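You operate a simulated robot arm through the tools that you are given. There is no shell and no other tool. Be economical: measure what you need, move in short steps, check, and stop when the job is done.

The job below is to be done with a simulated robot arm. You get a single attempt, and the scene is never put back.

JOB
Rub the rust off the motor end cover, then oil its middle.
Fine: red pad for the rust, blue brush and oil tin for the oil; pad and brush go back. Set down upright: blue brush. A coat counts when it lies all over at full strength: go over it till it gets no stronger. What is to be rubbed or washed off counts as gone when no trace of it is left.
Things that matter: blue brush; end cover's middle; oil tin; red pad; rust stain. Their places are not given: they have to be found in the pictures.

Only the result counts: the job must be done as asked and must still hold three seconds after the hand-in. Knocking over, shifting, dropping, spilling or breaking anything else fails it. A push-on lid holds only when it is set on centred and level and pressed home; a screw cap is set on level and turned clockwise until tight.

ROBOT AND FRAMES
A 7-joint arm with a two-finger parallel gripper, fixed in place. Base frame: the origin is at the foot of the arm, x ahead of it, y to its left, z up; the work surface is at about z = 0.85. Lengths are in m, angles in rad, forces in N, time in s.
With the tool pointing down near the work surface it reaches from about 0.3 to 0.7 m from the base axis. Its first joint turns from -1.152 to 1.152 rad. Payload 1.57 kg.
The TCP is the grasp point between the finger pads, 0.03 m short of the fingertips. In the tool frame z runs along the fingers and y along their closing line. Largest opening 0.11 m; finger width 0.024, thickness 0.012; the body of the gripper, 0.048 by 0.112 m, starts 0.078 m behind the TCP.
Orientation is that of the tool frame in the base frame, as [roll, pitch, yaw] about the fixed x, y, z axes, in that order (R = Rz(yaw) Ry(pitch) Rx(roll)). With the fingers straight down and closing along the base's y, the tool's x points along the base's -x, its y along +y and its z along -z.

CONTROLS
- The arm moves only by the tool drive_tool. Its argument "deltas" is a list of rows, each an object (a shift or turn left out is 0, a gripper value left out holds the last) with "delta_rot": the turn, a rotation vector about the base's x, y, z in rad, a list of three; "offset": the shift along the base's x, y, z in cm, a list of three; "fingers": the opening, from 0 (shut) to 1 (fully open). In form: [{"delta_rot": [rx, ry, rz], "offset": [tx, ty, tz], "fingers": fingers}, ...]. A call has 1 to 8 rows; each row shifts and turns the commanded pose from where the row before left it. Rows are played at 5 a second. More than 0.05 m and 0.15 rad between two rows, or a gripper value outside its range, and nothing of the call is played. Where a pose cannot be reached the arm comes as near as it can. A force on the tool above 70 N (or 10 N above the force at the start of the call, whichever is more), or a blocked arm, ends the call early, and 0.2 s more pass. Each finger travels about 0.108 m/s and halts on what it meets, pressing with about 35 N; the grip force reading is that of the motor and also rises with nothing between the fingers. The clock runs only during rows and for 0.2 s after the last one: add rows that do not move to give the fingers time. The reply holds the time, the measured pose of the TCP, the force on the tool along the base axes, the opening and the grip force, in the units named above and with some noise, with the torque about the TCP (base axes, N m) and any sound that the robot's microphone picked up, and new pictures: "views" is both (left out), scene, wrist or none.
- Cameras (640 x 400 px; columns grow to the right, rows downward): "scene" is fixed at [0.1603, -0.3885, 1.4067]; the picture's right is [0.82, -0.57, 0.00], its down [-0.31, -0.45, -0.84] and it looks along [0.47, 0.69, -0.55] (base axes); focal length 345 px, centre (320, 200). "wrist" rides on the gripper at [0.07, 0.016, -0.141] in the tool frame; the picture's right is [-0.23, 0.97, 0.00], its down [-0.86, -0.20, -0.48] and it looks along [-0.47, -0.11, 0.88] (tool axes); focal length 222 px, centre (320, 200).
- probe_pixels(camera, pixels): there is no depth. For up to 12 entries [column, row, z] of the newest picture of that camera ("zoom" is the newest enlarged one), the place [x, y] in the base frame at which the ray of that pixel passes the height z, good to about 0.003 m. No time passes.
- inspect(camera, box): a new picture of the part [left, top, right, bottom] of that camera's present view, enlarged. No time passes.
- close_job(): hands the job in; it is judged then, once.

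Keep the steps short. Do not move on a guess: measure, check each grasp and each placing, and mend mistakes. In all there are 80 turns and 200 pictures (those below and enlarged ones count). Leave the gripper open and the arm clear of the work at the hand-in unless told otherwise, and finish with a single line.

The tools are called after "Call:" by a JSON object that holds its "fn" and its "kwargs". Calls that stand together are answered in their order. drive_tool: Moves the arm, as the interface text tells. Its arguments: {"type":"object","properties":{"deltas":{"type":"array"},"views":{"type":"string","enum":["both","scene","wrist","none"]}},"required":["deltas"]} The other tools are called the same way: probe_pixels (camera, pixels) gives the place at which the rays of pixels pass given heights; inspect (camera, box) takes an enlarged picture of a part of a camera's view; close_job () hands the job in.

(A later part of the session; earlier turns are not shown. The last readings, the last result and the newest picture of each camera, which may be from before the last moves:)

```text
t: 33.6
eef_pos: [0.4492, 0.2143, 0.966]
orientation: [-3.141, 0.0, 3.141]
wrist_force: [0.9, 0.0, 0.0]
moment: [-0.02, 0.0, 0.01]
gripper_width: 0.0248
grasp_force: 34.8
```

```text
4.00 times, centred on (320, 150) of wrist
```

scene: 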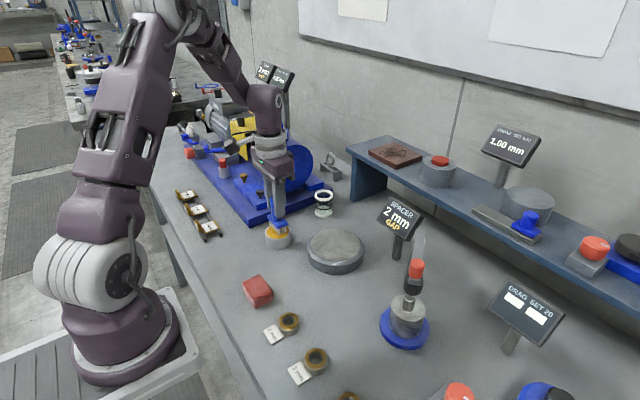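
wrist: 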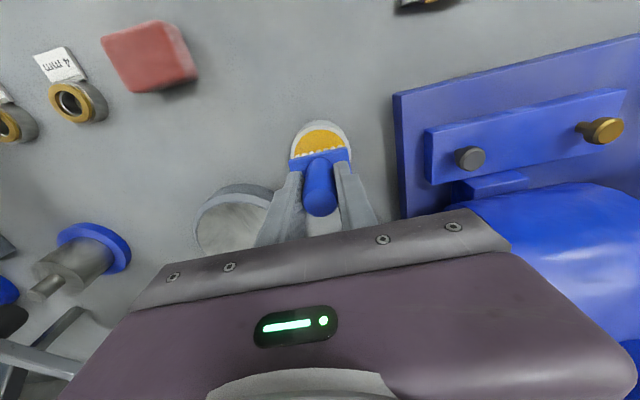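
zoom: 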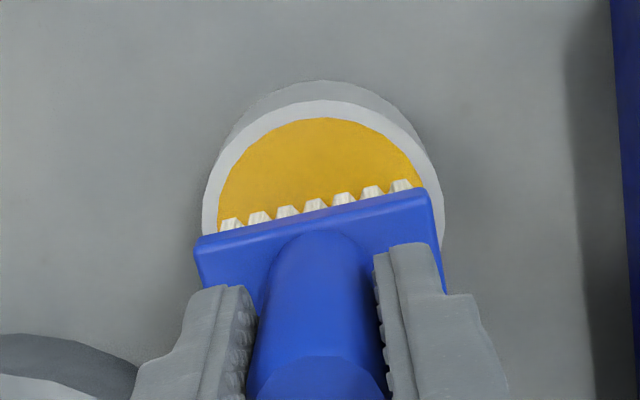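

Well centred. I descend in small steps, watching the force.

Call:
{"fn": "drive_tool", "kwargs": {"deltas": [{"offset": [0, 0, -0.5]}, {"offset": [0, 0, -0.3]}, {"offset": [0, 0, -0.3]}, {}]}}

Call:
{"fn": "inspect", "kwargs": {"camera": "scene", "box": [238, 195, 318, 255]}}

```text
t: 34.6
eef_pos: [0.4495, 0.2143, 0.9553]
orientation: [-3.14, 0.001, 3.141]
wrist_force: [0.2, 0.4, 2.3]
moment: [0.01, -0.03, 0.02]
gripper_width: 0.0247
grasp_force: 35.2
```

scene: 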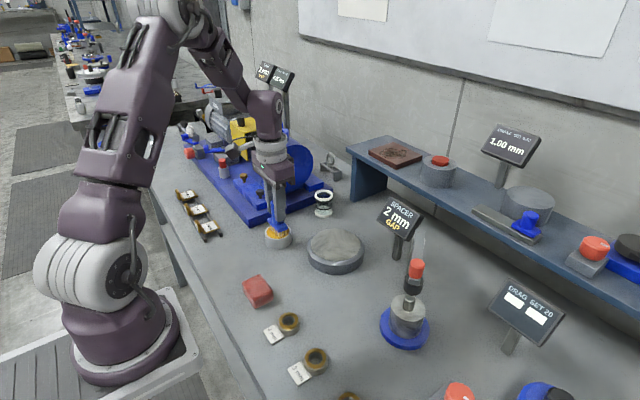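
wrist: 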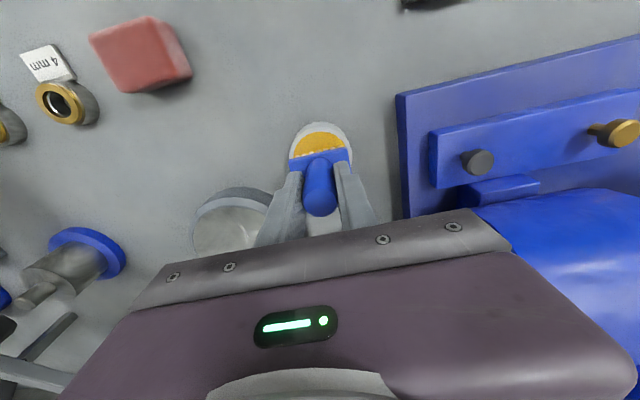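

```text
6.67 times, centred on (278, 225) of scene
```

zoom: 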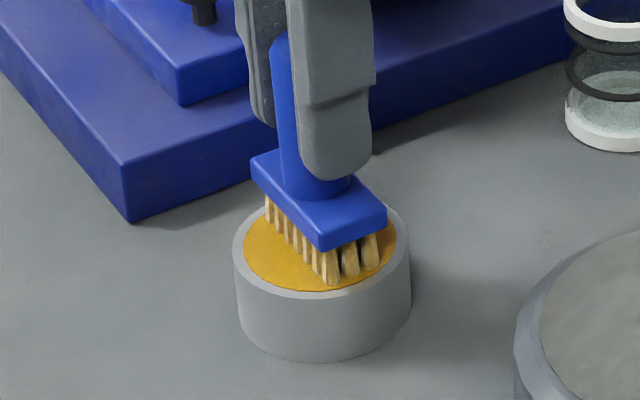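

The bristles have taken on oil (yellowish), with slight contact of 2 N. One slight further press and a hold to load fully, then up.

Call:
{"fn": "drive_tool", "kwargs": {"deltas": [{"offset": [0, 0, -0.05]}, {}, {}], "views": "none"}}

Call:
{"fn": "drive_tool", "kwargs": {"deltas": [{"offset": [0, 0, 0.5]}, {"offset": [0, 0, 2.5]}, {"offset": [0, 0, 2]}, {}]}}

Call:
{"fn": "inspect", "kwargs": {"camera": "scene", "box": [238, 195, 318, 255]}}

```text
t: 35.4
eef_pos: [0.4501, 0.2147, 0.9552]
orientation: [3.138, 0.003, -3.141]
wrist_force: [0.0, 1.8, 11.8]
moment: [-0.02, 0.11, -0.02]
gripper_width: 0.0247
grasp_force: 34.7
```

```text
t: 36.4
eef_pos: [0.4485, 0.2129, 1.0045]
orientation: [-3.141, -0.001, 3.141]
wrist_force: [-0.8, -0.5, -1.0]
moment: [0.04, 0.04, 0.0]
gripper_width: 0.0247
grasp_force: 35.0
```

scene: 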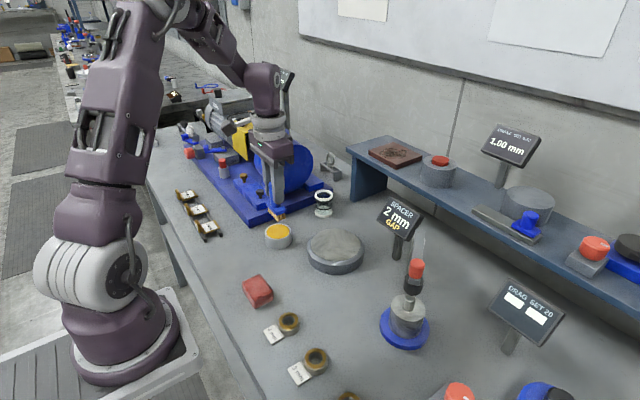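
wrist: 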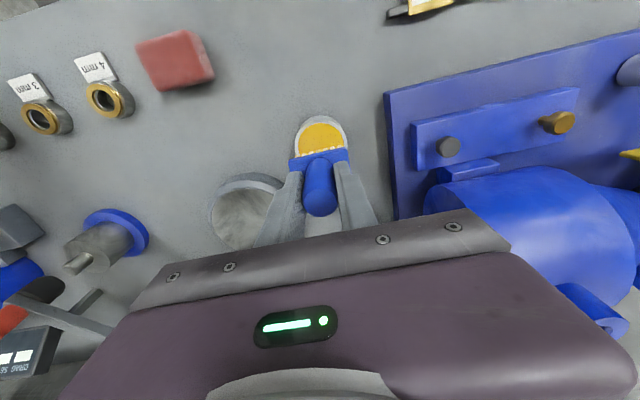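

```text
6.67 times, centred on (278, 225) of scene
```

zoom: 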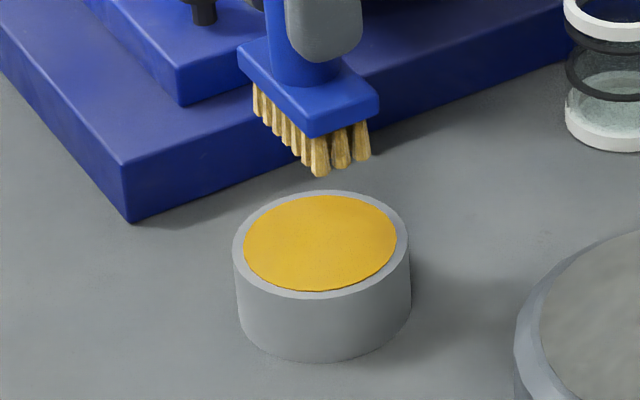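

Brush loaded. I move over the cover's centre.

Call:
{"fn": "drive_tool", "kwargs": {"deltas": [{"offset": [2.7, -4, 0]}, {"offset": [2.7, -4, 0]}, {"offset": [2.7, -4, 0]}, {"offset": [0, 0, -3.5]}, {}]}}

Call:
{"fn": "inspect", "kwargs": {"camera": "scene", "box": [296, 200, 392, 280]}}

Call:
{"fn": "inspect", "kwargs": {"camera": "wrist", "box": [220, 80, 420, 230]}}

```text
t: 37.6
eef_pos: [0.5319, 0.0934, 0.9691]
orientation: [-3.141, 0.0, 3.142]
wrist_force: [1.1, -1.0, -0.1]
moment: [0.01, 0.01, -0.01]
gripper_width: 0.0247
grasp_force: 35.0
```

scene: 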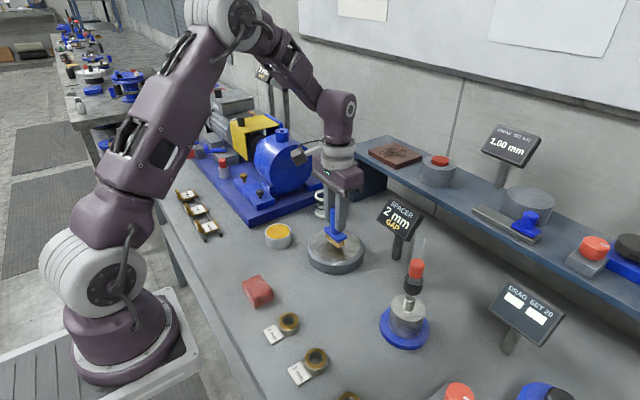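
wrist: 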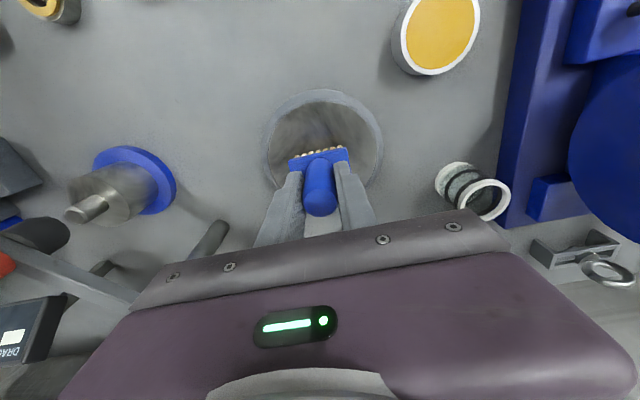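

```text
5.00 times, centred on (344, 240) of scene
```

zoom: 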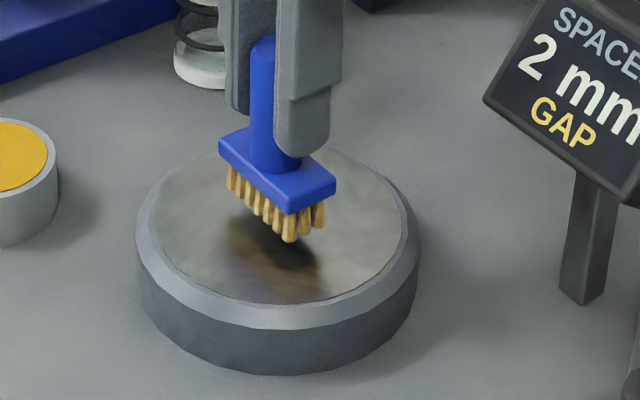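

```text
2.67 times, centred on (320, 155) of wrist
```

zoom: 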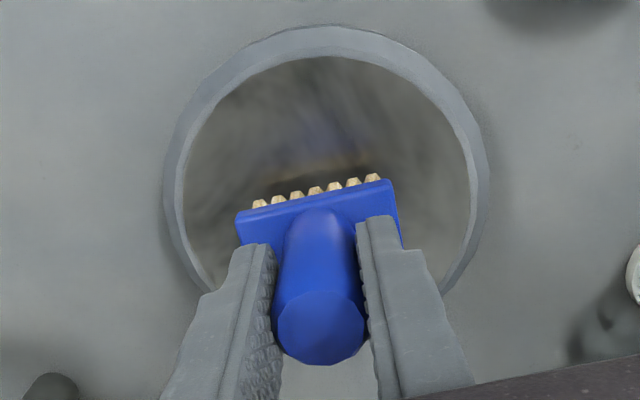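

I descend gently to contact.

Call:
{"fn": "drive_tool", "kwargs": {"deltas": [{"offset": [0, 0, -0.6]}, {"offset": [0, 0, -0.4]}, {}], "views": "none"}}

Call:
{"fn": "drive_tool", "kwargs": {"deltas": [{"offset": [0, 0, -0.15]}, {}], "views": "none"}}

Call:
{"fn": "drive_tool", "kwargs": {"deltas": [{"offset": [0, 0, -0.1]}, {}], "views": "none"}}

```text
t: 38.4
eef_pos: [0.531, 0.0947, 0.9591]
orientation: [-3.141, 0.001, 3.141]
wrist_force: [-1.1, -0.6, -0.7]
moment: [0.0, 0.02, 0.0]
gripper_width: 0.0246
grasp_force: 35.1
```

```text
t: 39.0
eef_pos: [0.5312, 0.0945, 0.9573]
orientation: [-3.141, 0.001, -3.141]
wrist_force: [-1.3, -0.1, 11.3]
moment: [-0.08, 0.11, -0.03]
gripper_width: 0.0247
grasp_force: 35.0
```

```text
t: 39.6
eef_pos: [0.5317, 0.0944, 0.9592]
orientation: [3.141, 0.002, 3.141]
wrist_force: [-3.9, -0.4, 38.0]
moment: [-0.06, 0.27, -0.02]
gripper_width: 0.0249
grasp_force: 34.7
```

Contact at about 0.957; 38 N is too much, so I ease up 1 mm and make first strokes.

Call:
{"fn": "drive_tool", "kwargs": {"deltas": [{"offset": [0, 0, 0.1]}, {"offset": [1.0, 0, 0]}, {"offset": [1.0, 0, 0]}, {"offset": [-1.0, 0, 0]}, {"offset": [-1.0, 0, 0]}, {"offset": [-1.0, 0, 0]}, {"offset": [-1.0, 0, 0]}, {}]}}

Call:
{"fn": "inspect", "kwargs": {"camera": "scene", "box": [296, 200, 392, 280]}}

```text
t: 41.4
eef_pos: [0.5107, 0.0935, 0.957]
orientation: [3.14, -0.001, -3.141]
wrist_force: [0.0, 0.3, -0.4]
moment: [0.01, 0.0, 0.0]
gripper_width: 0.0244
grasp_force: 34.8
```

scene: 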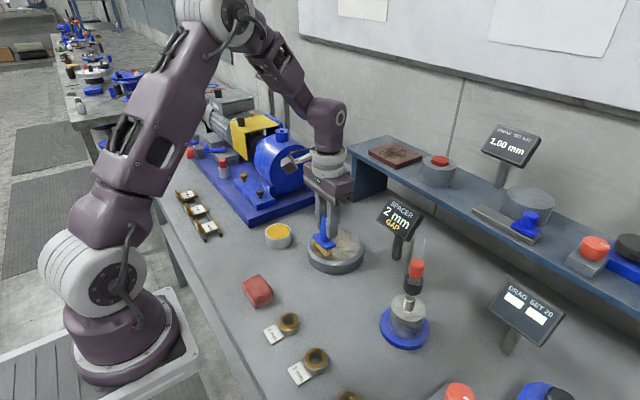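
wrist: 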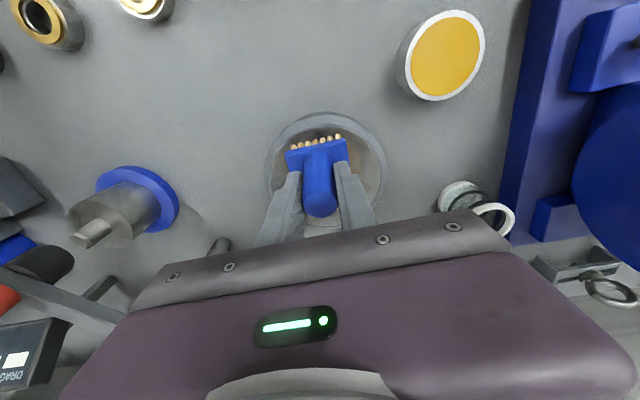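

```text
5.00 times, centred on (344, 240) of scene
```

zoom: 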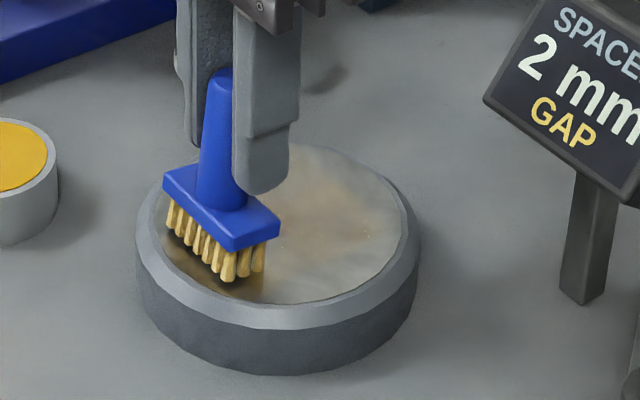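

A faint yellow coat appears. Contact has gone to 0 N, so I press slightly and go over the middle more.

Call:
{"fn": "drive_tool", "kwargs": {"deltas": [{"offset": [0.3, 0, -0.12]}, {}], "views": "none"}}

```text
t: 42.0
eef_pos: [0.5133, 0.0944, 0.9577]
orientation: [3.141, 0.0, -3.141]
wrist_force: [-7.8, -0.4, 15.7]
moment: [0.0, 0.58, -0.02]
gripper_width: 0.0243
grasp_force: 35.0
```

Call:
{"fn": "drive_tool", "kwargs": {"deltas": [{"offset": [1.2, 0, 0]}, {"offset": [1.2, 0, 0]}, {"offset": [1.2, 0, 0]}, {"offset": [0, 1.2, 0]}, {"offset": [-1.2, 0, 0]}, {"offset": [-1.2, 0, 0]}, {"offset": [-1.2, 0, 0]}, {"offset": [0, -1.2, 0]}], "views": "none"}}

Call:
{"fn": "drive_tool", "kwargs": {"deltas": [{"offset": [0, -1.2, 0]}, {"offset": [1.2, 0, 0]}, {"offset": [1.2, 0, 0]}, {"offset": [1.2, 0, 0]}, {"offset": [0, 1.2, 0]}, {"offset": [-1.2, 0, 0]}, {"offset": [-1.2, 0, 0]}, {"offset": [-1.5, 0, 0]}]}}

Call:
{"fn": "inspect", "kwargs": {"camera": "scene", "box": [296, 200, 392, 280]}}

```text
t: 43.8
eef_pos: [0.5138, 0.0974, 0.9561]
orientation: [3.141, 0.0, -3.14]
wrist_force: [-1.3, 12.3, 26.4]
moment: [0.4, 0.04, 0.0]
gripper_width: 0.0247
grasp_force: 35.1
```

```text
t: 45.6
eef_pos: [0.5116, 0.0947, 0.9567]
orientation: [-3.141, -0.001, -3.141]
wrist_force: [0.2, 0.1, 0.2]
moment: [0.0, 0.01, 0.02]
gripper_width: 0.0246
grasp_force: 34.8
```

scene: 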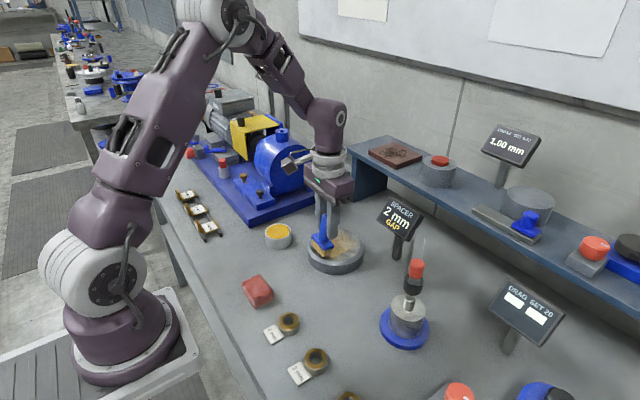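
wrist: 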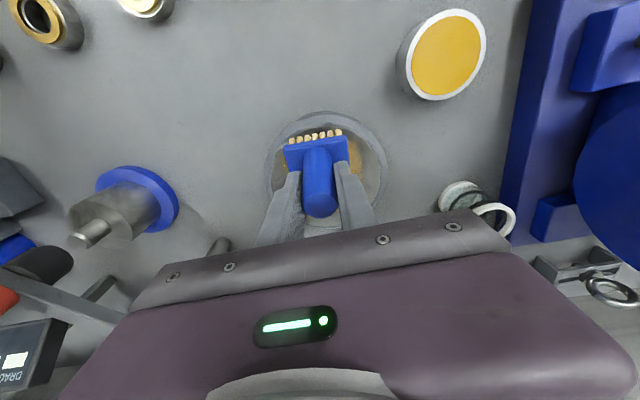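

```text
5.00 times, centred on (344, 240) of scene
```

zoom: 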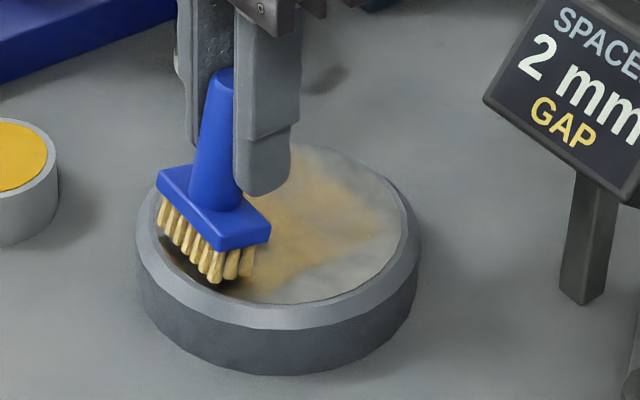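

The coat builds. The brush may have tilted a bit in the grip; I lift and back off to look at both coat and brush.

Call:
{"fn": "drive_tool", "kwargs": {"deltas": [{"offset": [0, 0, 2.5]}, {"offset": [-4, 0, 1.5]}, {"offset": [-4, 0, 0]}, {"offset": [-2, 0, 0]}, {}]}}

Call:
{"fn": "inspect", "kwargs": {"camera": "scene", "box": [296, 215, 376, 285]}}

Call:
{"fn": "inspect", "kwargs": {"camera": "scene", "box": [230, 190, 310, 260]}}

```text
t: 46.8
eef_pos: [0.4098, 0.0934, 0.9974]
orientation: [-3.141, 0.0, 3.141]
wrist_force: [0.0, 0.2, -0.3]
moment: [-0.03, 0.0, -0.01]
gripper_width: 0.0245
grasp_force: 34.7
```

scene: 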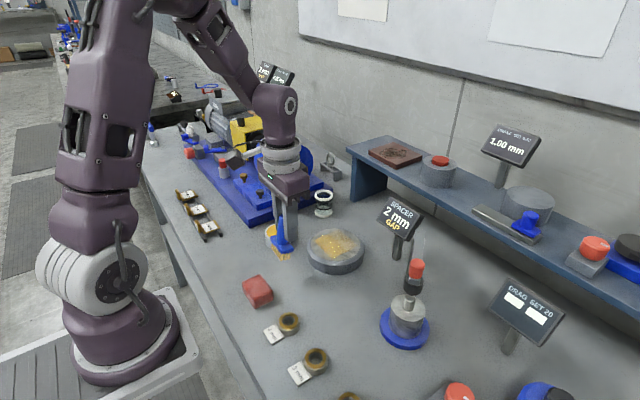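
wrist: 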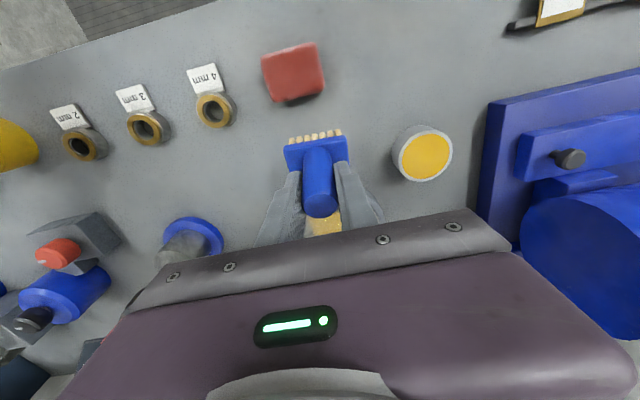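

```text
5.71 times, centred on (336, 250) of scene
```

zoom: 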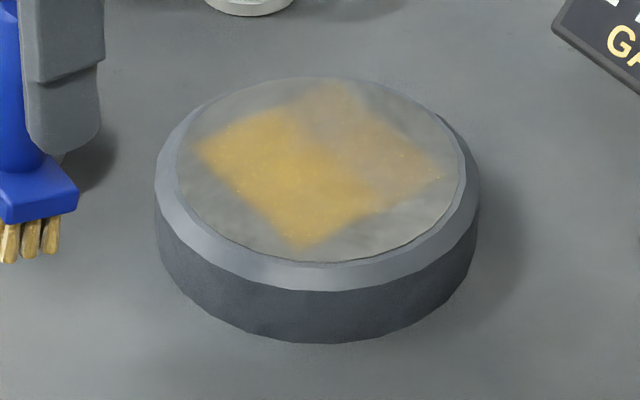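

```text
5.71 times, centred on (270, 225) of scene
```

zoom: 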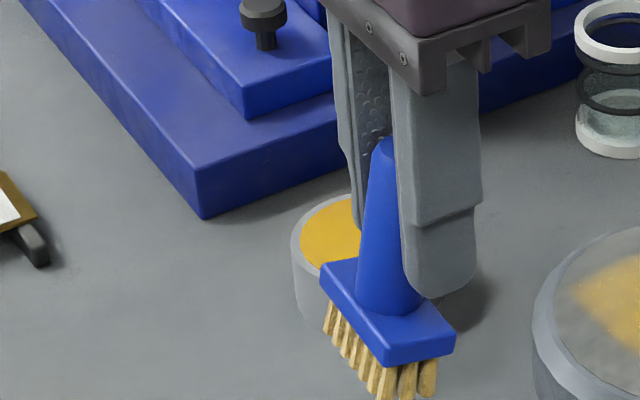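

The coat is strong on the near part and weak on the far part: the brush has tilted in the hand (bristles toward the robot). I measure the tilt closely.

Call:
{"fn": "inspect", "kwargs": {"camera": "scene", "box": [262, 210, 302, 265]}}

Call:
{"fn": "inspect", "kwargs": {"camera": "wrist", "box": [270, 120, 370, 220]}}

Call:
{"fn": "probe_pixels", "kwargs": {"camera": "scene", "pixels": [[315, 241.3, 0.882], [338.7, 229.9, 0.882], [357.9, 245.6, 0.882], [332.5, 257.9, 0.882]]}}

```text
7.27 times, centred on (282, 238) of scene
```

zoom: 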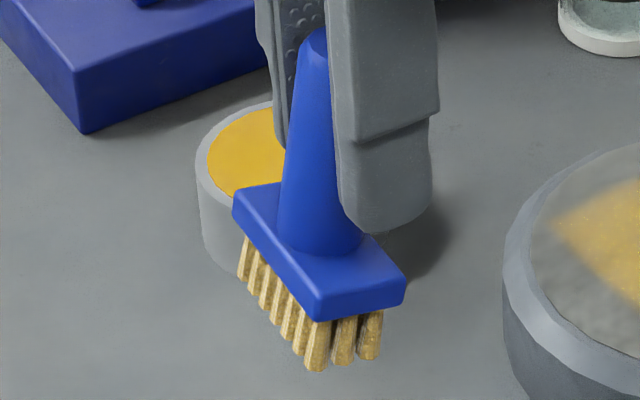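

```text
4.00 times, centred on (320, 170) of wrist
```

zoom: 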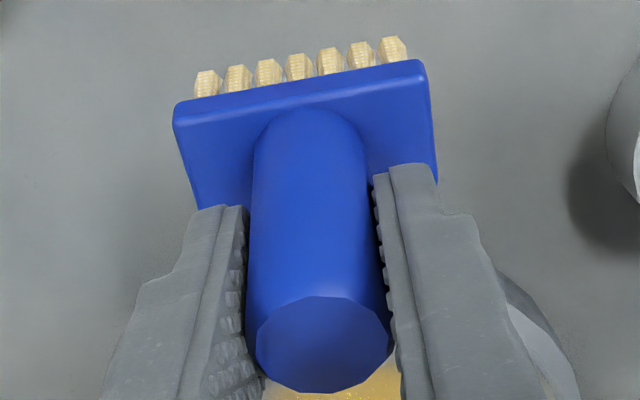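

```text
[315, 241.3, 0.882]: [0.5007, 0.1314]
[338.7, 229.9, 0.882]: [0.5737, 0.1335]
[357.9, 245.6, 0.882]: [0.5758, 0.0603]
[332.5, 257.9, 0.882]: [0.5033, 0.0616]
```

Tilt estimates range around 0.2 rad. I pitch the tool back by 0.2 in two rows and look at the result.

Call:
{"fn": "drive_tool", "kwargs": {"deltas": [{"delta_rot": [0, -0.1, 0]}, {"delta_rot": [0, -0.1, 0]}, {}]}}

Call:
{"fn": "inspect", "kwargs": {"camera": "scene", "box": [262, 210, 302, 265]}}

Call:
{"fn": "probe_pixels", "kwargs": {"camera": "scene", "pixels": [[311.2, 244.4, 0.884], [360.9, 244.8, 0.884], [336.9, 228.7, 0.884], [336, 260.9, 0.884]]}}

```text
t: 47.6
eef_pos: [0.4104, 0.0947, 0.9962]
orientation: [3.141, 0.2, -3.141]
wrist_force: [0.1, 0.5, -0.7]
moment: [-0.02, -0.05, 0.03]
gripper_width: 0.0246
grasp_force: 35.1
```

scene: 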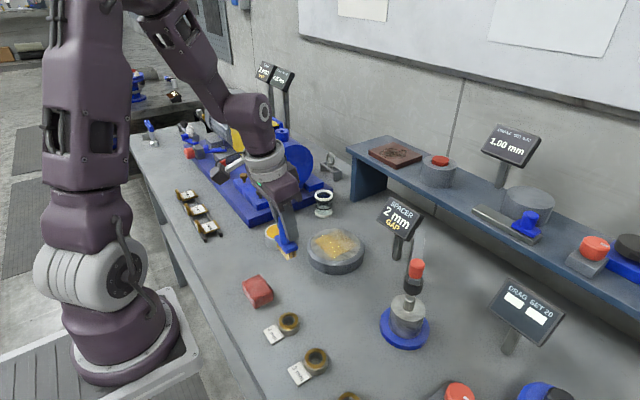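
wrist: 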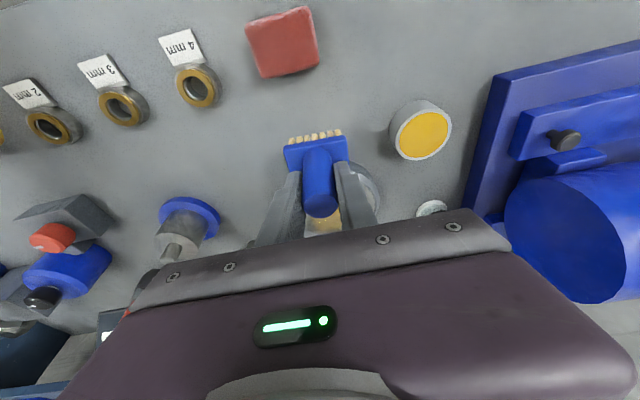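

```text
7.27 times, centred on (282, 238) of scene
```

zoom: 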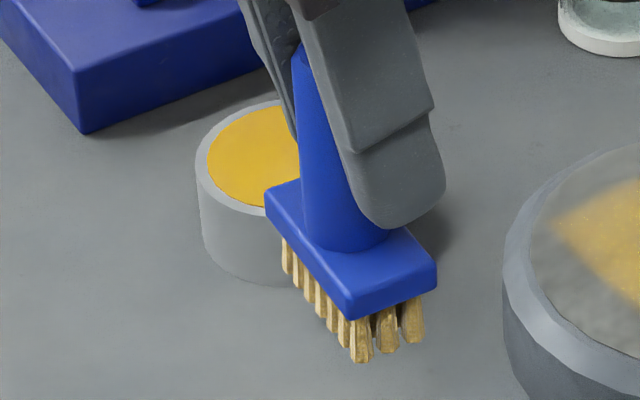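

```text
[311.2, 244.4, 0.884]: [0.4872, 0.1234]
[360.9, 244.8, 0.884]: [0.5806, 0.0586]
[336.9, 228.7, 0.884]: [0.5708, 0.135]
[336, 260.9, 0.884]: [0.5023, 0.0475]
```

The head edges now match the original upright slopes (-0.37), so the brush is upright with the tool pitched 0.2. Disc centre ≈ [0.532, 0.092], radius ≈ 0.056. From now on I stroke along y (the grip holds firmly against that). I move over the middle and come down.

Call:
{"fn": "drive_tool", "kwargs": {"deltas": [{"offset": [4.1, -0.1, 0]}, {"offset": [4.1, -0.1, 0]}, {"offset": [4.0, 0, 0]}, {"offset": [0, 0, -3]}, {}]}}

Call:
{"fn": "inspect", "kwargs": {"camera": "scene", "box": [296, 205, 376, 275]}}

```text
t: 48.8
eef_pos: [0.5321, 0.0924, 0.9655]
orientation: [3.142, 0.2, -3.141]
wrist_force: [-0.2, 0.1, -0.9]
moment: [0.01, -0.04, -0.01]
gripper_width: 0.0243
grasp_force: 35.5
```

scene: 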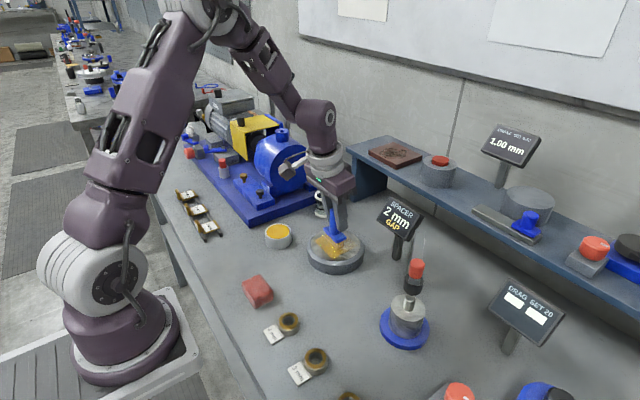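
wrist: 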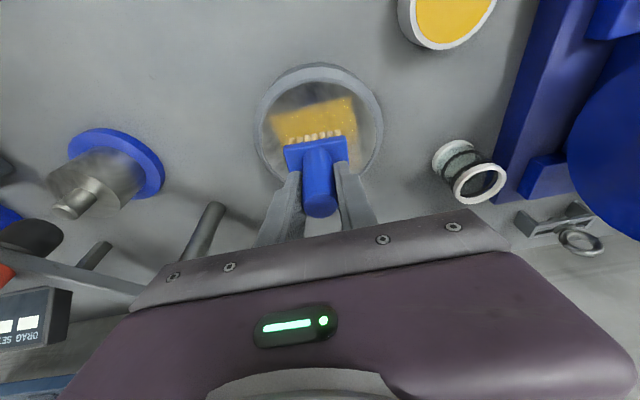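

```text
5.71 times, centred on (336, 240) of scene
```

zoom: 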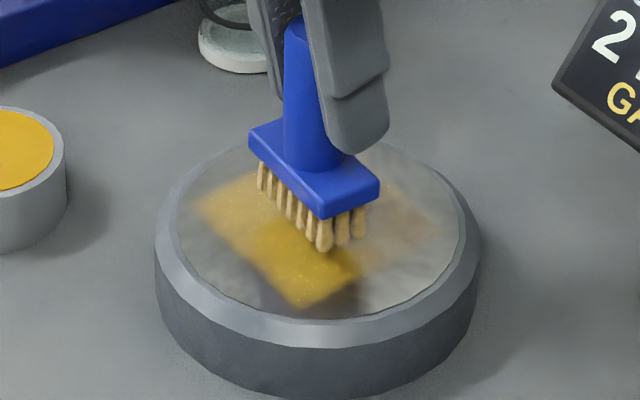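

Call:
{"fn": "drive_tool", "kwargs": {"deltas": [{"offset": [0, 0, -0.5]}, {"offset": [0, 0, -0.2]}, {}], "views": "none"}}

Call:
{"fn": "drive_tool", "kwargs": {"deltas": [{"offset": [0, 0, -0.15]}, {}], "views": "none"}}

```text
t: 49.6
eef_pos: [0.5336, 0.0918, 0.9587]
orientation: [3.141, 0.2, 3.141]
wrist_force: [0.9, 0.4, 0.7]
moment: [0.01, 0.01, -0.01]
gripper_width: 0.0245
grasp_force: 35.0
```

```text
t: 50.2
eef_pos: [0.5313, 0.0926, 0.958]
orientation: [-3.141, 0.201, -3.141]
wrist_force: [0.1, 0.0, -0.4]
moment: [-0.01, -0.01, 0.02]
gripper_width: 0.0247
grasp_force: 35.0
```

Call:
{"fn": "drive_tool", "kwargs": {"deltas": [{"offset": [0, 0, -0.1]}, {}], "views": "none"}}

Call:
{"fn": "drive_tool", "kwargs": {"deltas": [{"offset": [0, 0, -0.06]}, {}], "views": "none"}}

```text
t: 50.8
eef_pos: [0.5336, 0.0919, 0.9562]
orientation: [-3.141, 0.201, 3.141]
wrist_force: [-1.1, 0.0, -1.1]
moment: [0.0, -0.01, 0.01]
gripper_width: 0.0243
grasp_force: 34.8
```

```text
t: 51.4
eef_pos: [0.5329, 0.0921, 0.9566]
orientation: [-3.14, 0.2, 3.141]
wrist_force: [0.6, 1.2, 0.4]
moment: [0.02, 0.01, -0.01]
gripper_width: 0.0247
grasp_force: 34.3
```

Call:
{"fn": "drive_tool", "kwargs": {"deltas": [{"offset": [0, 0, -0.08]}, {}], "views": "none"}}

Call:
{"fn": "drive_tool", "kwargs": {"deltas": [{"offset": [0, 0, -0.06]}, {}], "views": "none"}}

```text
t: 52.0
eef_pos: [0.5322, 0.093, 0.9562]
orientation: [3.14, 0.201, -3.141]
wrist_force: [-1.2, 0.3, 2.0]
moment: [0.01, 0.03, -0.01]
gripper_width: 0.0245
grasp_force: 35.2
```

```text
t: 52.6
eef_pos: [0.5329, 0.093, 0.9559]
orientation: [3.141, 0.201, -3.141]
wrist_force: [-3.0, -0.4, 13.6]
moment: [0.0, 0.07, 0.02]
gripper_width: 0.0244
grasp_force: 35.1
```

13 N contact. Strokes along y, stepping toward the far side.

Call:
{"fn": "drive_tool", "kwargs": {"deltas": [{"offset": [0, 1.5, 0]}, {"offset": [0, 1.5, 0]}, {"offset": [0, -2, 0]}, {"offset": [0, -2, 0]}, {"offset": [0, -2, 0]}, {"offset": [1.0, 0, 0]}, {"offset": [0, 2, 0]}, {"offset": [0, 2, 0]}], "views": "none"}}

Call:
{"fn": "drive_tool", "kwargs": {"deltas": [{"offset": [0, 2, 0]}, {"offset": [1.0, 0, 0]}, {"offset": [0, -2, 0]}, {"offset": [0, -2, 0]}, {"offset": [0, -2, 0]}, {"offset": [0, 2, 0]}, {"offset": [0, 2, 0]}, {"offset": [0, 2, 0]}]}}

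Call:
{"fn": "inspect", "kwargs": {"camera": "scene", "box": [296, 205, 376, 275]}}

```text
t: 54.4
eef_pos: [0.5429, 0.1011, 0.9559]
orientation: [3.141, 0.201, 3.14]
wrist_force: [-0.2, -7.4, 15.8]
moment: [-0.12, -0.2, -0.08]
gripper_width: 0.0246
grasp_force: 35.4
```

```text
t: 56.2
eef_pos: [0.5519, 0.122, 0.9548]
orientation: [-3.139, 0.201, 3.141]
wrist_force: [-0.5, -3.0, 5.4]
moment: [-0.03, -0.03, 0.0]
gripper_width: 0.0244
grasp_force: 35.1
```

scene: 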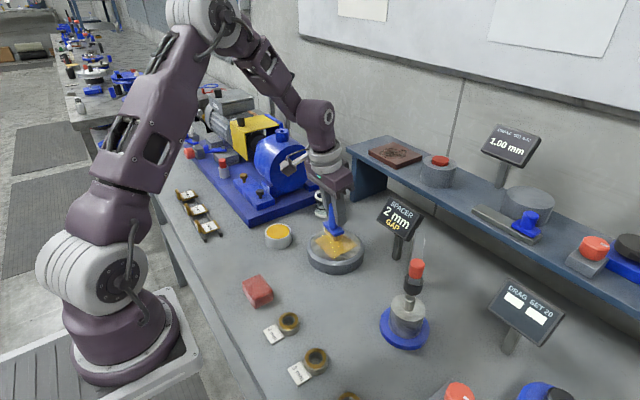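
wrist: 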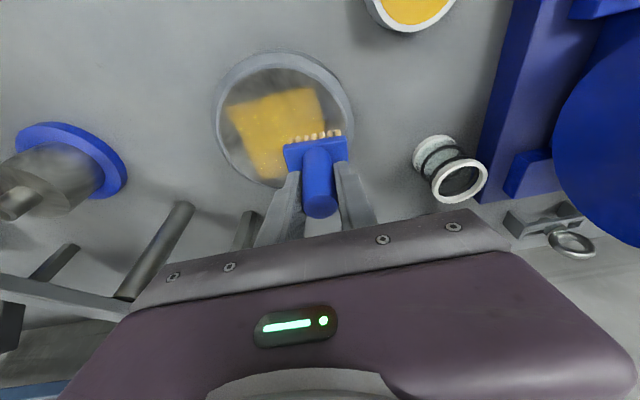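

```text
5.71 times, centred on (336, 240) of scene
```

zoom: 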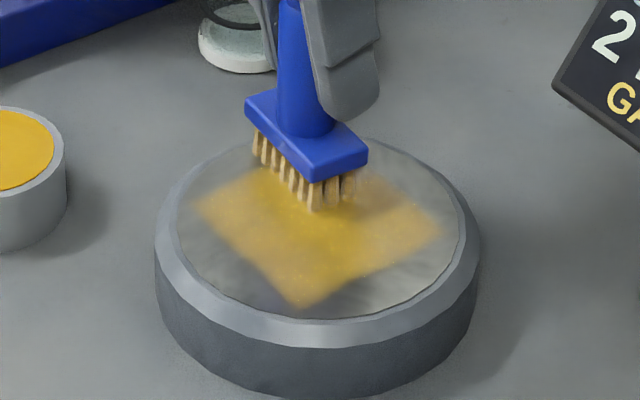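

The coat keeps the same square outline, so the middle to be oiled is that square patch (about 7.3 cm). I go on with evenly spaced y strokes over it; the far side still needs strengthening.

Call:
{"fn": "drive_tool", "kwargs": {"deltas": [{"offset": [0.3, -0.5, -0.02]}, {"offset": [0, -1.7, 0]}, {"offset": [0, -1.7, 0]}, {"offset": [0, -1.0, 0]}, {"offset": [0.5, 0, 0]}, {"offset": [0, 1.5, 0]}, {"offset": [0, 1.5, 0]}, {"offset": [0, 1.5, 0]}], "views": "none"}}

Call:
{"fn": "drive_tool", "kwargs": {"deltas": [{"offset": [-0.5, 0, 0]}, {"offset": [0, -1.5, 0]}, {"offset": [0, -1.5, 0]}, {"offset": [0, -1.5, 0]}, {"offset": [-1.0, 0, 0]}, {"offset": [0, 1.5, 0]}, {"offset": [0, 1.5, 0]}, {"offset": [0, 1.5, 0]}]}}

Call:
{"fn": "inspect", "kwargs": {"camera": "scene", "box": [296, 205, 376, 275]}}

```text
t: 58.0
eef_pos: [0.5596, 0.1183, 0.9545]
orientation: [-3.142, 0.2, -3.14]
wrist_force: [-1.8, -2.7, 3.3]
moment: [-0.02, 0.0, -0.02]
gripper_width: 0.0245
grasp_force: 35.2
```

```text
t: 59.8
eef_pos: [0.5459, 0.1185, 0.9557]
orientation: [3.141, 0.202, -3.141]
wrist_force: [0.1, -0.6, -0.9]
moment: [-0.04, 0.04, -0.05]
gripper_width: 0.0243
grasp_force: 35.3
```

scene: 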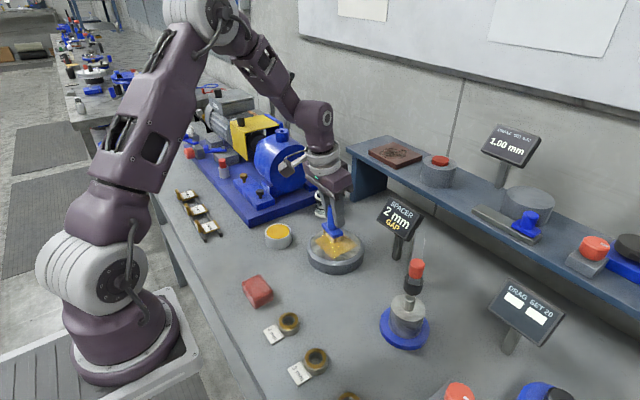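
wrist: 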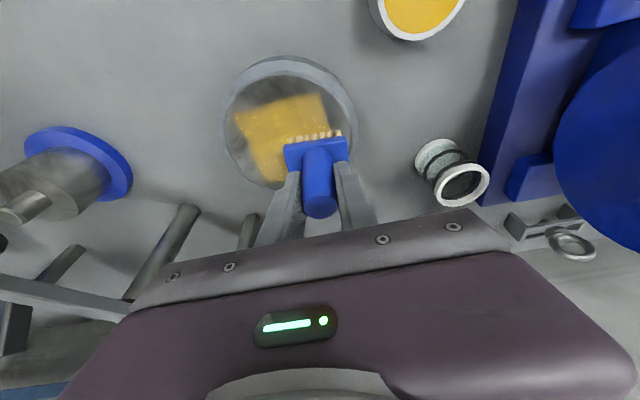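

```text
5.71 times, centred on (336, 240) of scene
```

zoom: 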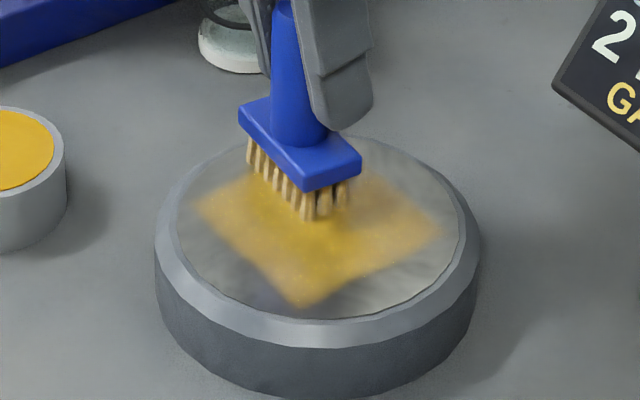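

The bristles look pale and contact is gone. I lift, back off and inspect coat and brush, then dip again.

Call:
{"fn": "drive_tool", "kwargs": {"deltas": [{"offset": [0, 0, 3]}, {"offset": [-2.5, 3, 2]}, {"offset": [-2.5, 3, 0]}, {"offset": [-4.5, 2, 0]}, {}]}}

Call:
{"fn": "inspect", "kwargs": {"camera": "scene", "box": [296, 215, 376, 285]}}

Call:
{"fn": "inspect", "kwargs": {"camera": "scene", "box": [246, 180, 310, 260]}}

```text
t: 61.0
eef_pos: [0.4499, 0.1994, 1.0049]
orientation: [3.141, 0.201, 3.141]
wrist_force: [-0.5, 0.3, -0.8]
moment: [0.01, 0.0, 0.03]
gripper_width: 0.0241
grasp_force: 35.6
```

scene: 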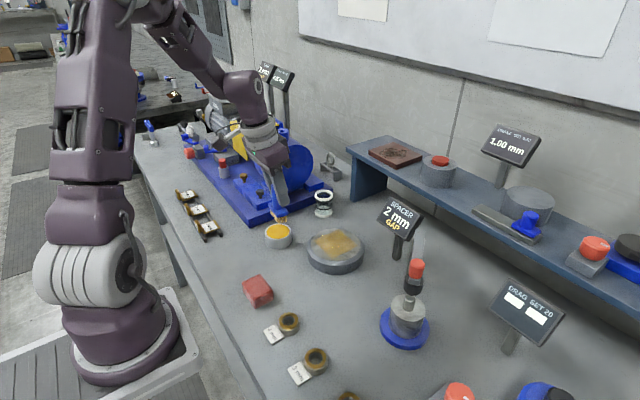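
wrist: 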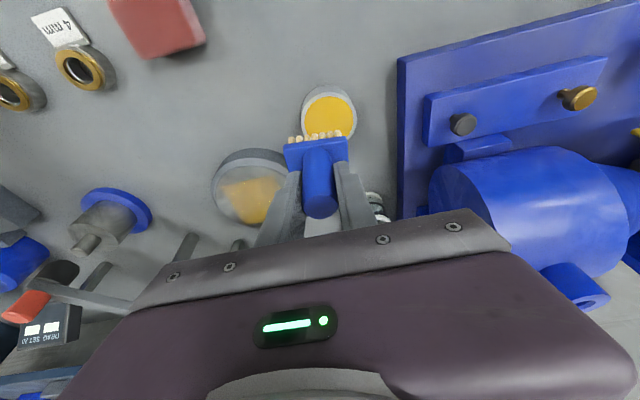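

```text
5.71 times, centred on (336, 250) of scene
```

zoom: 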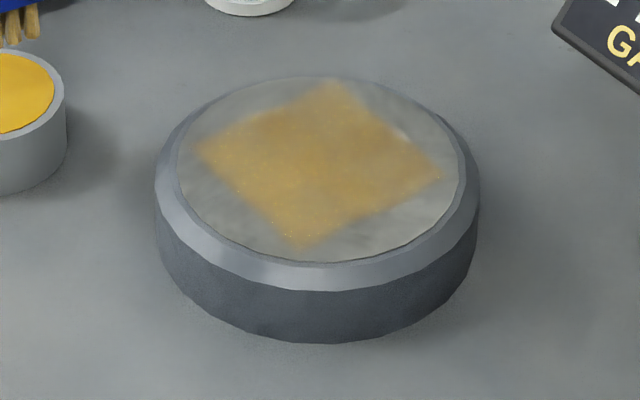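

```text
5.00 times, centred on (278, 220) of scene
```

zoom: 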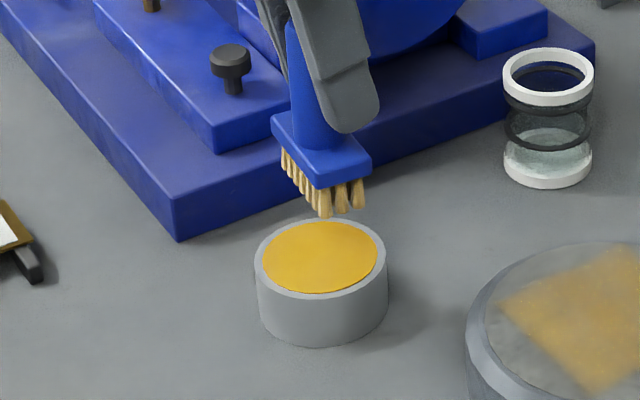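

The coat is now an even square, a bit weaker at its far edges. Before dipping again I check the brush's attitude closely.

Call:
{"fn": "drive_tool", "kwargs": {"deltas": [{"offset": [0, 1.5, -1.5]}, {}]}}

Call:
{"fn": "inspect", "kwargs": {"camera": "scene", "box": [258, 190, 306, 240]}}

Call:
{"fn": "inspect", "kwargs": {"camera": "wrist", "box": [270, 90, 370, 210]}}

```text
t: 61.6
eef_pos: [0.451, 0.2157, 0.9891]
orientation: [3.14, 0.2, 3.141]
wrist_force: [-0.1, -0.5, 0.1]
moment: [-0.02, 0.0, 0.0]
gripper_width: 0.0248
grasp_force: 34.8
```

scene: 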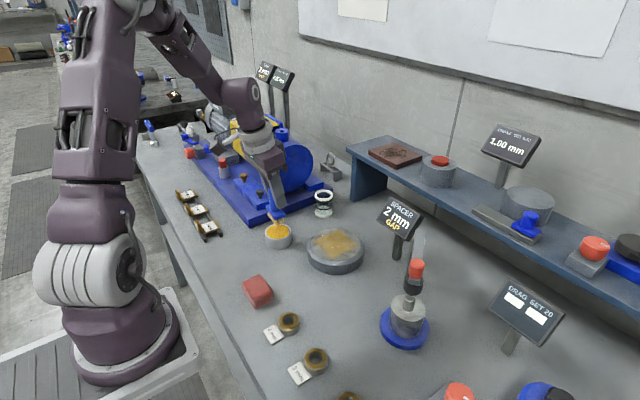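
wrist: 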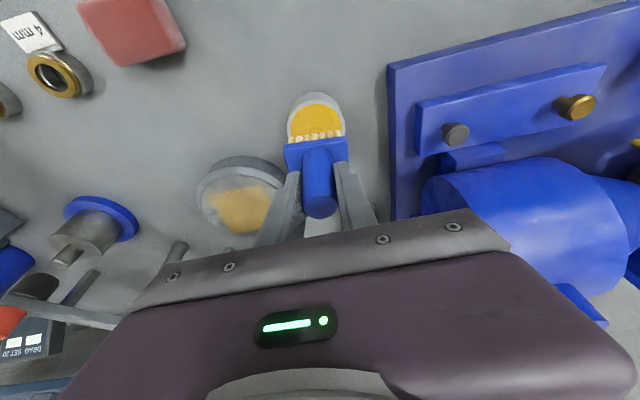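

```text
8.00 times, centred on (282, 215) of scene
```

zoom: 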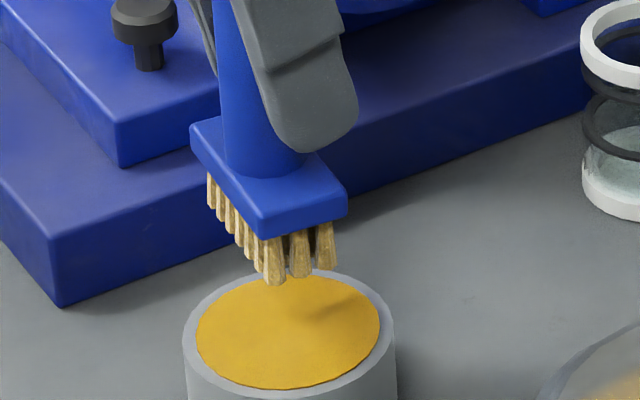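

```text
3.33 times, centred on (320, 150) of wrist
```

zoom: 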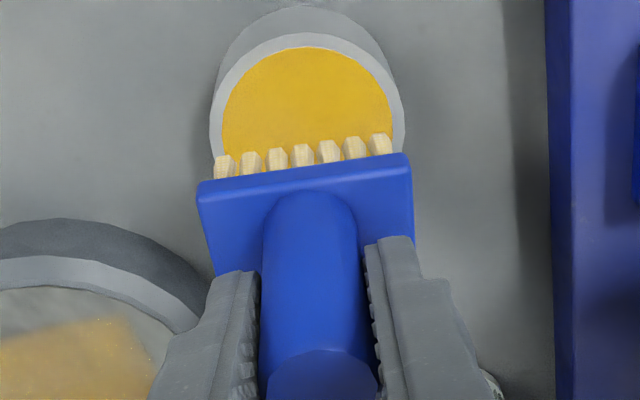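

Brush is nearly upright. Fine shift of the position (+3 mm x, -2 mm y) and down to just above the oil.

Call:
{"fn": "drive_tool", "kwargs": {"deltas": [{"offset": [0.3, -0.2, -1.5]}, {"offset": [0, 0, -1.0]}, {}]}}

Call:
{"fn": "inspect", "kwargs": {"camera": "scene", "box": [258, 205, 306, 255]}}

```text
t: 62.4
eef_pos: [0.4535, 0.2116, 0.9657]
orientation: [-3.141, 0.201, -3.14]
wrist_force: [0.2, 0.1, -0.1]
moment: [0.02, -0.01, 0.02]
gripper_width: 0.0246
grasp_force: 34.7
```

scene: 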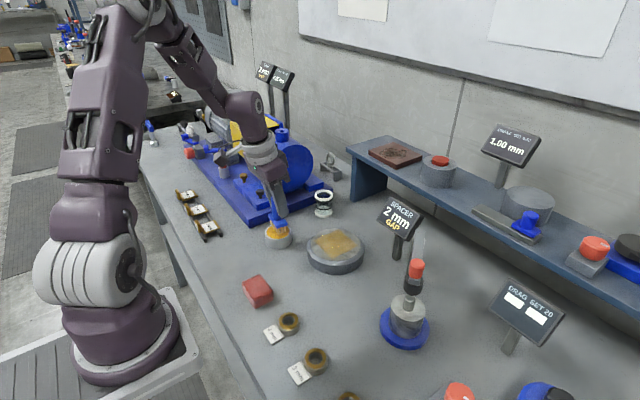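
wrist: 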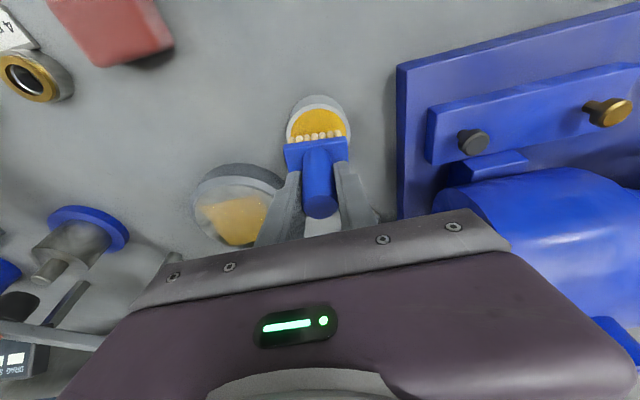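

```text
8.00 times, centred on (282, 230) of scene
```

zoom: 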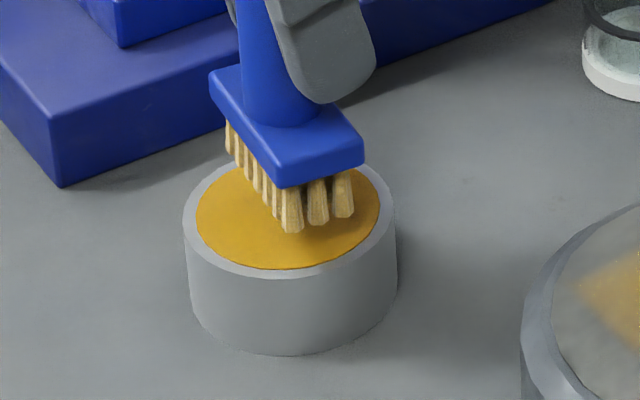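

Well centred as in the first dip. Down gently.

Call:
{"fn": "drive_tool", "kwargs": {"deltas": [{"offset": [0, 0, -0.6]}, {"offset": [0, 0, -0.3]}, {}], "views": "none"}}

Call:
{"fn": "drive_tool", "kwargs": {"deltas": [{"offset": [0, 0, -0.15]}, {}], "views": "none"}}

Call:
{"fn": "drive_tool", "kwargs": {"deltas": [{"offset": [0, 0, -0.06]}, {}, {}], "views": "none"}}

```text
t: 63.2
eef_pos: [0.4538, 0.2119, 0.9561]
orientation: [-3.142, 0.201, -3.141]
wrist_force: [0.0, -0.2, -0.5]
moment: [-0.02, -0.03, -0.01]
gripper_width: 0.0246
grasp_force: 34.7
```

```text
t: 63.8
eef_pos: [0.4534, 0.2102, 0.9556]
orientation: [-3.141, 0.201, -3.141]
wrist_force: [0.1, 0.8, -0.4]
moment: [0.01, -0.02, -0.02]
gripper_width: 0.0245
grasp_force: 34.6
```

```text
t: 64.6
eef_pos: [0.4537, 0.2104, 0.9545]
orientation: [-3.141, 0.202, 3.141]
wrist_force: [0.5, -0.7, -0.6]
moment: [0.0, 0.03, 0.02]
gripper_width: 0.0245
grasp_force: 35.2
```

Call:
{"fn": "drive_tool", "kwargs": {"deltas": [{"offset": [0, 0, -0.08]}, {}, {}], "views": "none"}}

Call:
{"fn": "drive_tool", "kwargs": {"deltas": [{"offset": [0, 0, -0.06]}, {}, {}], "views": "wrist"}}

Call:
{"fn": "inspect", "kwargs": {"camera": "scene", "box": [258, 205, 306, 255]}}

```text
t: 65.4
eef_pos: [0.4531, 0.2122, 0.9528]
orientation: [-3.141, 0.2, 3.141]
wrist_force: [-0.2, 0.6, -1.1]
moment: [0.0, 0.0, 0.0]
gripper_width: 0.0243
grasp_force: 35.0
```

```text
t: 66.2
eef_pos: [0.4547, 0.2119, 0.952]
orientation: [3.141, 0.201, 3.141]
wrist_force: [0.2, 0.3, -0.4]
moment: [0.0, 0.0, -0.02]
gripper_width: 0.0246
grasp_force: 35.1
```

wrist: 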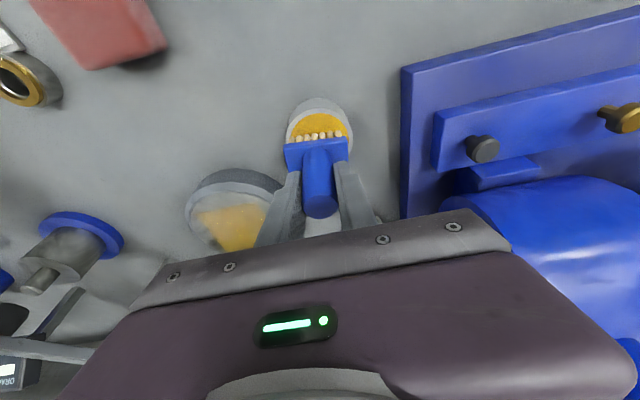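

```text
8.00 times, centred on (282, 230) of scene
```

zoom: 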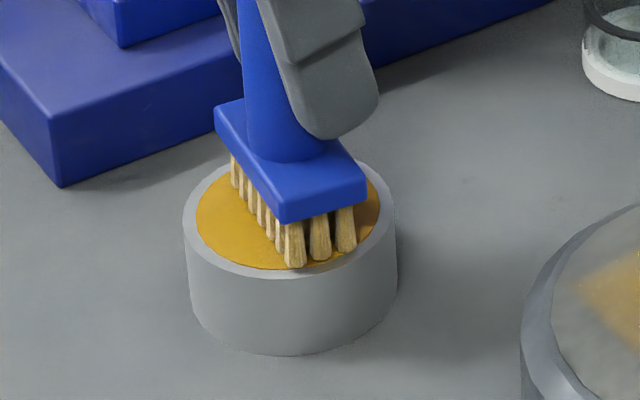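

Tips are just touching the oil. I shift 1.5 mm in +y away from the rim and press a bit lower.

Call:
{"fn": "drive_tool", "kwargs": {"deltas": [{"offset": [0, 0.15, 0.05]}, {"offset": [0, 0, -0.13]}, {}], "views": "none"}}

Call:
{"fn": "drive_tool", "kwargs": {"deltas": [{"offset": [0, 0, -0.06]}, {}, {}], "views": "none"}}

Call:
{"fn": "inspect", "kwargs": {"camera": "scene", "box": [258, 205, 306, 255]}}

```text
t: 67.0
eef_pos: [0.4532, 0.212, 0.9518]
orientation: [3.141, 0.2, -3.141]
wrist_force: [-0.7, -0.3, -0.9]
moment: [0.0, -0.01, 0.01]
gripper_width: 0.0245
grasp_force: 35.4
```

```text
t: 67.8
eef_pos: [0.4538, 0.211, 0.9505]
orientation: [3.141, 0.201, -3.141]
wrist_force: [0.1, 0.3, -0.1]
moment: [0.01, 0.01, -0.02]
gripper_width: 0.0246
grasp_force: 34.7
```

```text
8.00 times, centred on (282, 230) of scene
```

zoom: 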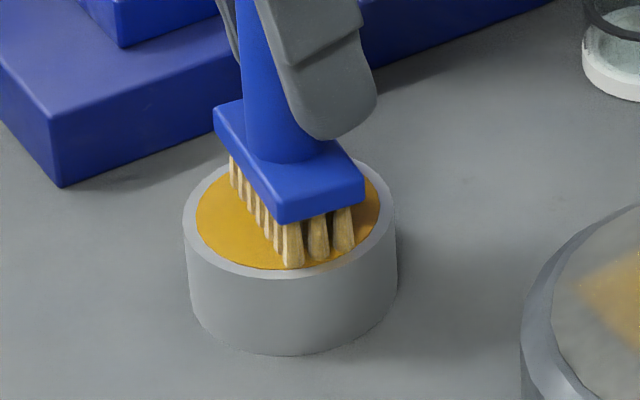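

Call:
{"fn": "drive_tool", "kwargs": {"deltas": [{"offset": [0, 0.15, -0.1]}, {}], "views": "none"}}

Call:
{"fn": "drive_tool", "kwargs": {"deltas": [{"offset": [0, 0, -0.08]}, {}], "views": "none"}}

Call:
{"fn": "drive_tool", "kwargs": {"deltas": [{"offset": [0, 0, -0.06]}, {}, {}], "views": "none"}}

Call:
{"fn": "inspect", "kwargs": {"camera": "scene", "box": [258, 205, 306, 255]}}

```text
t: 68.4
eef_pos: [0.454, 0.2139, 0.95]
orientation: [3.141, 0.201, 3.141]
wrist_force: [-4.4, -5.8, 18.4]
moment: [-0.2, 0.07, -0.06]
gripper_width: 0.0243
grasp_force: 34.9
```

```text
t: 69.0
eef_pos: [0.4551, 0.2137, 0.9508]
orientation: [3.14, 0.205, 3.141]
wrist_force: [-4.8, -5.6, 41.8]
moment: [-0.07, -0.06, 0.01]
gripper_width: 0.0243
grasp_force: 35.0
```

```text
t: 69.8
eef_pos: [0.4533, 0.2149, 0.9488]
orientation: [3.139, 0.202, -3.141]
wrist_force: [-0.4, -3.3, 50.1]
moment: [-0.05, -0.22, 0.05]
gripper_width: 0.0243
grasp_force: 34.7
```

```text
8.00 times, centred on (282, 230) of scene
```

zoom: 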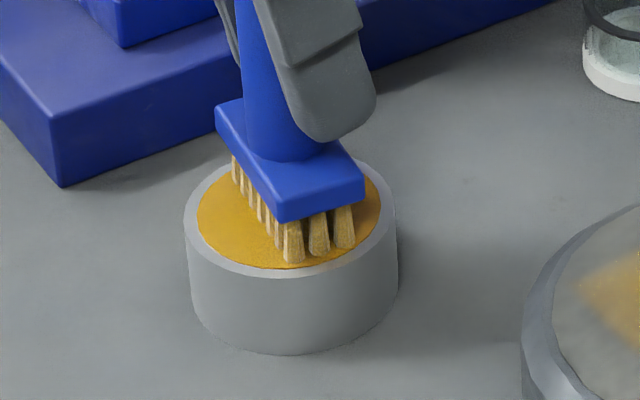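

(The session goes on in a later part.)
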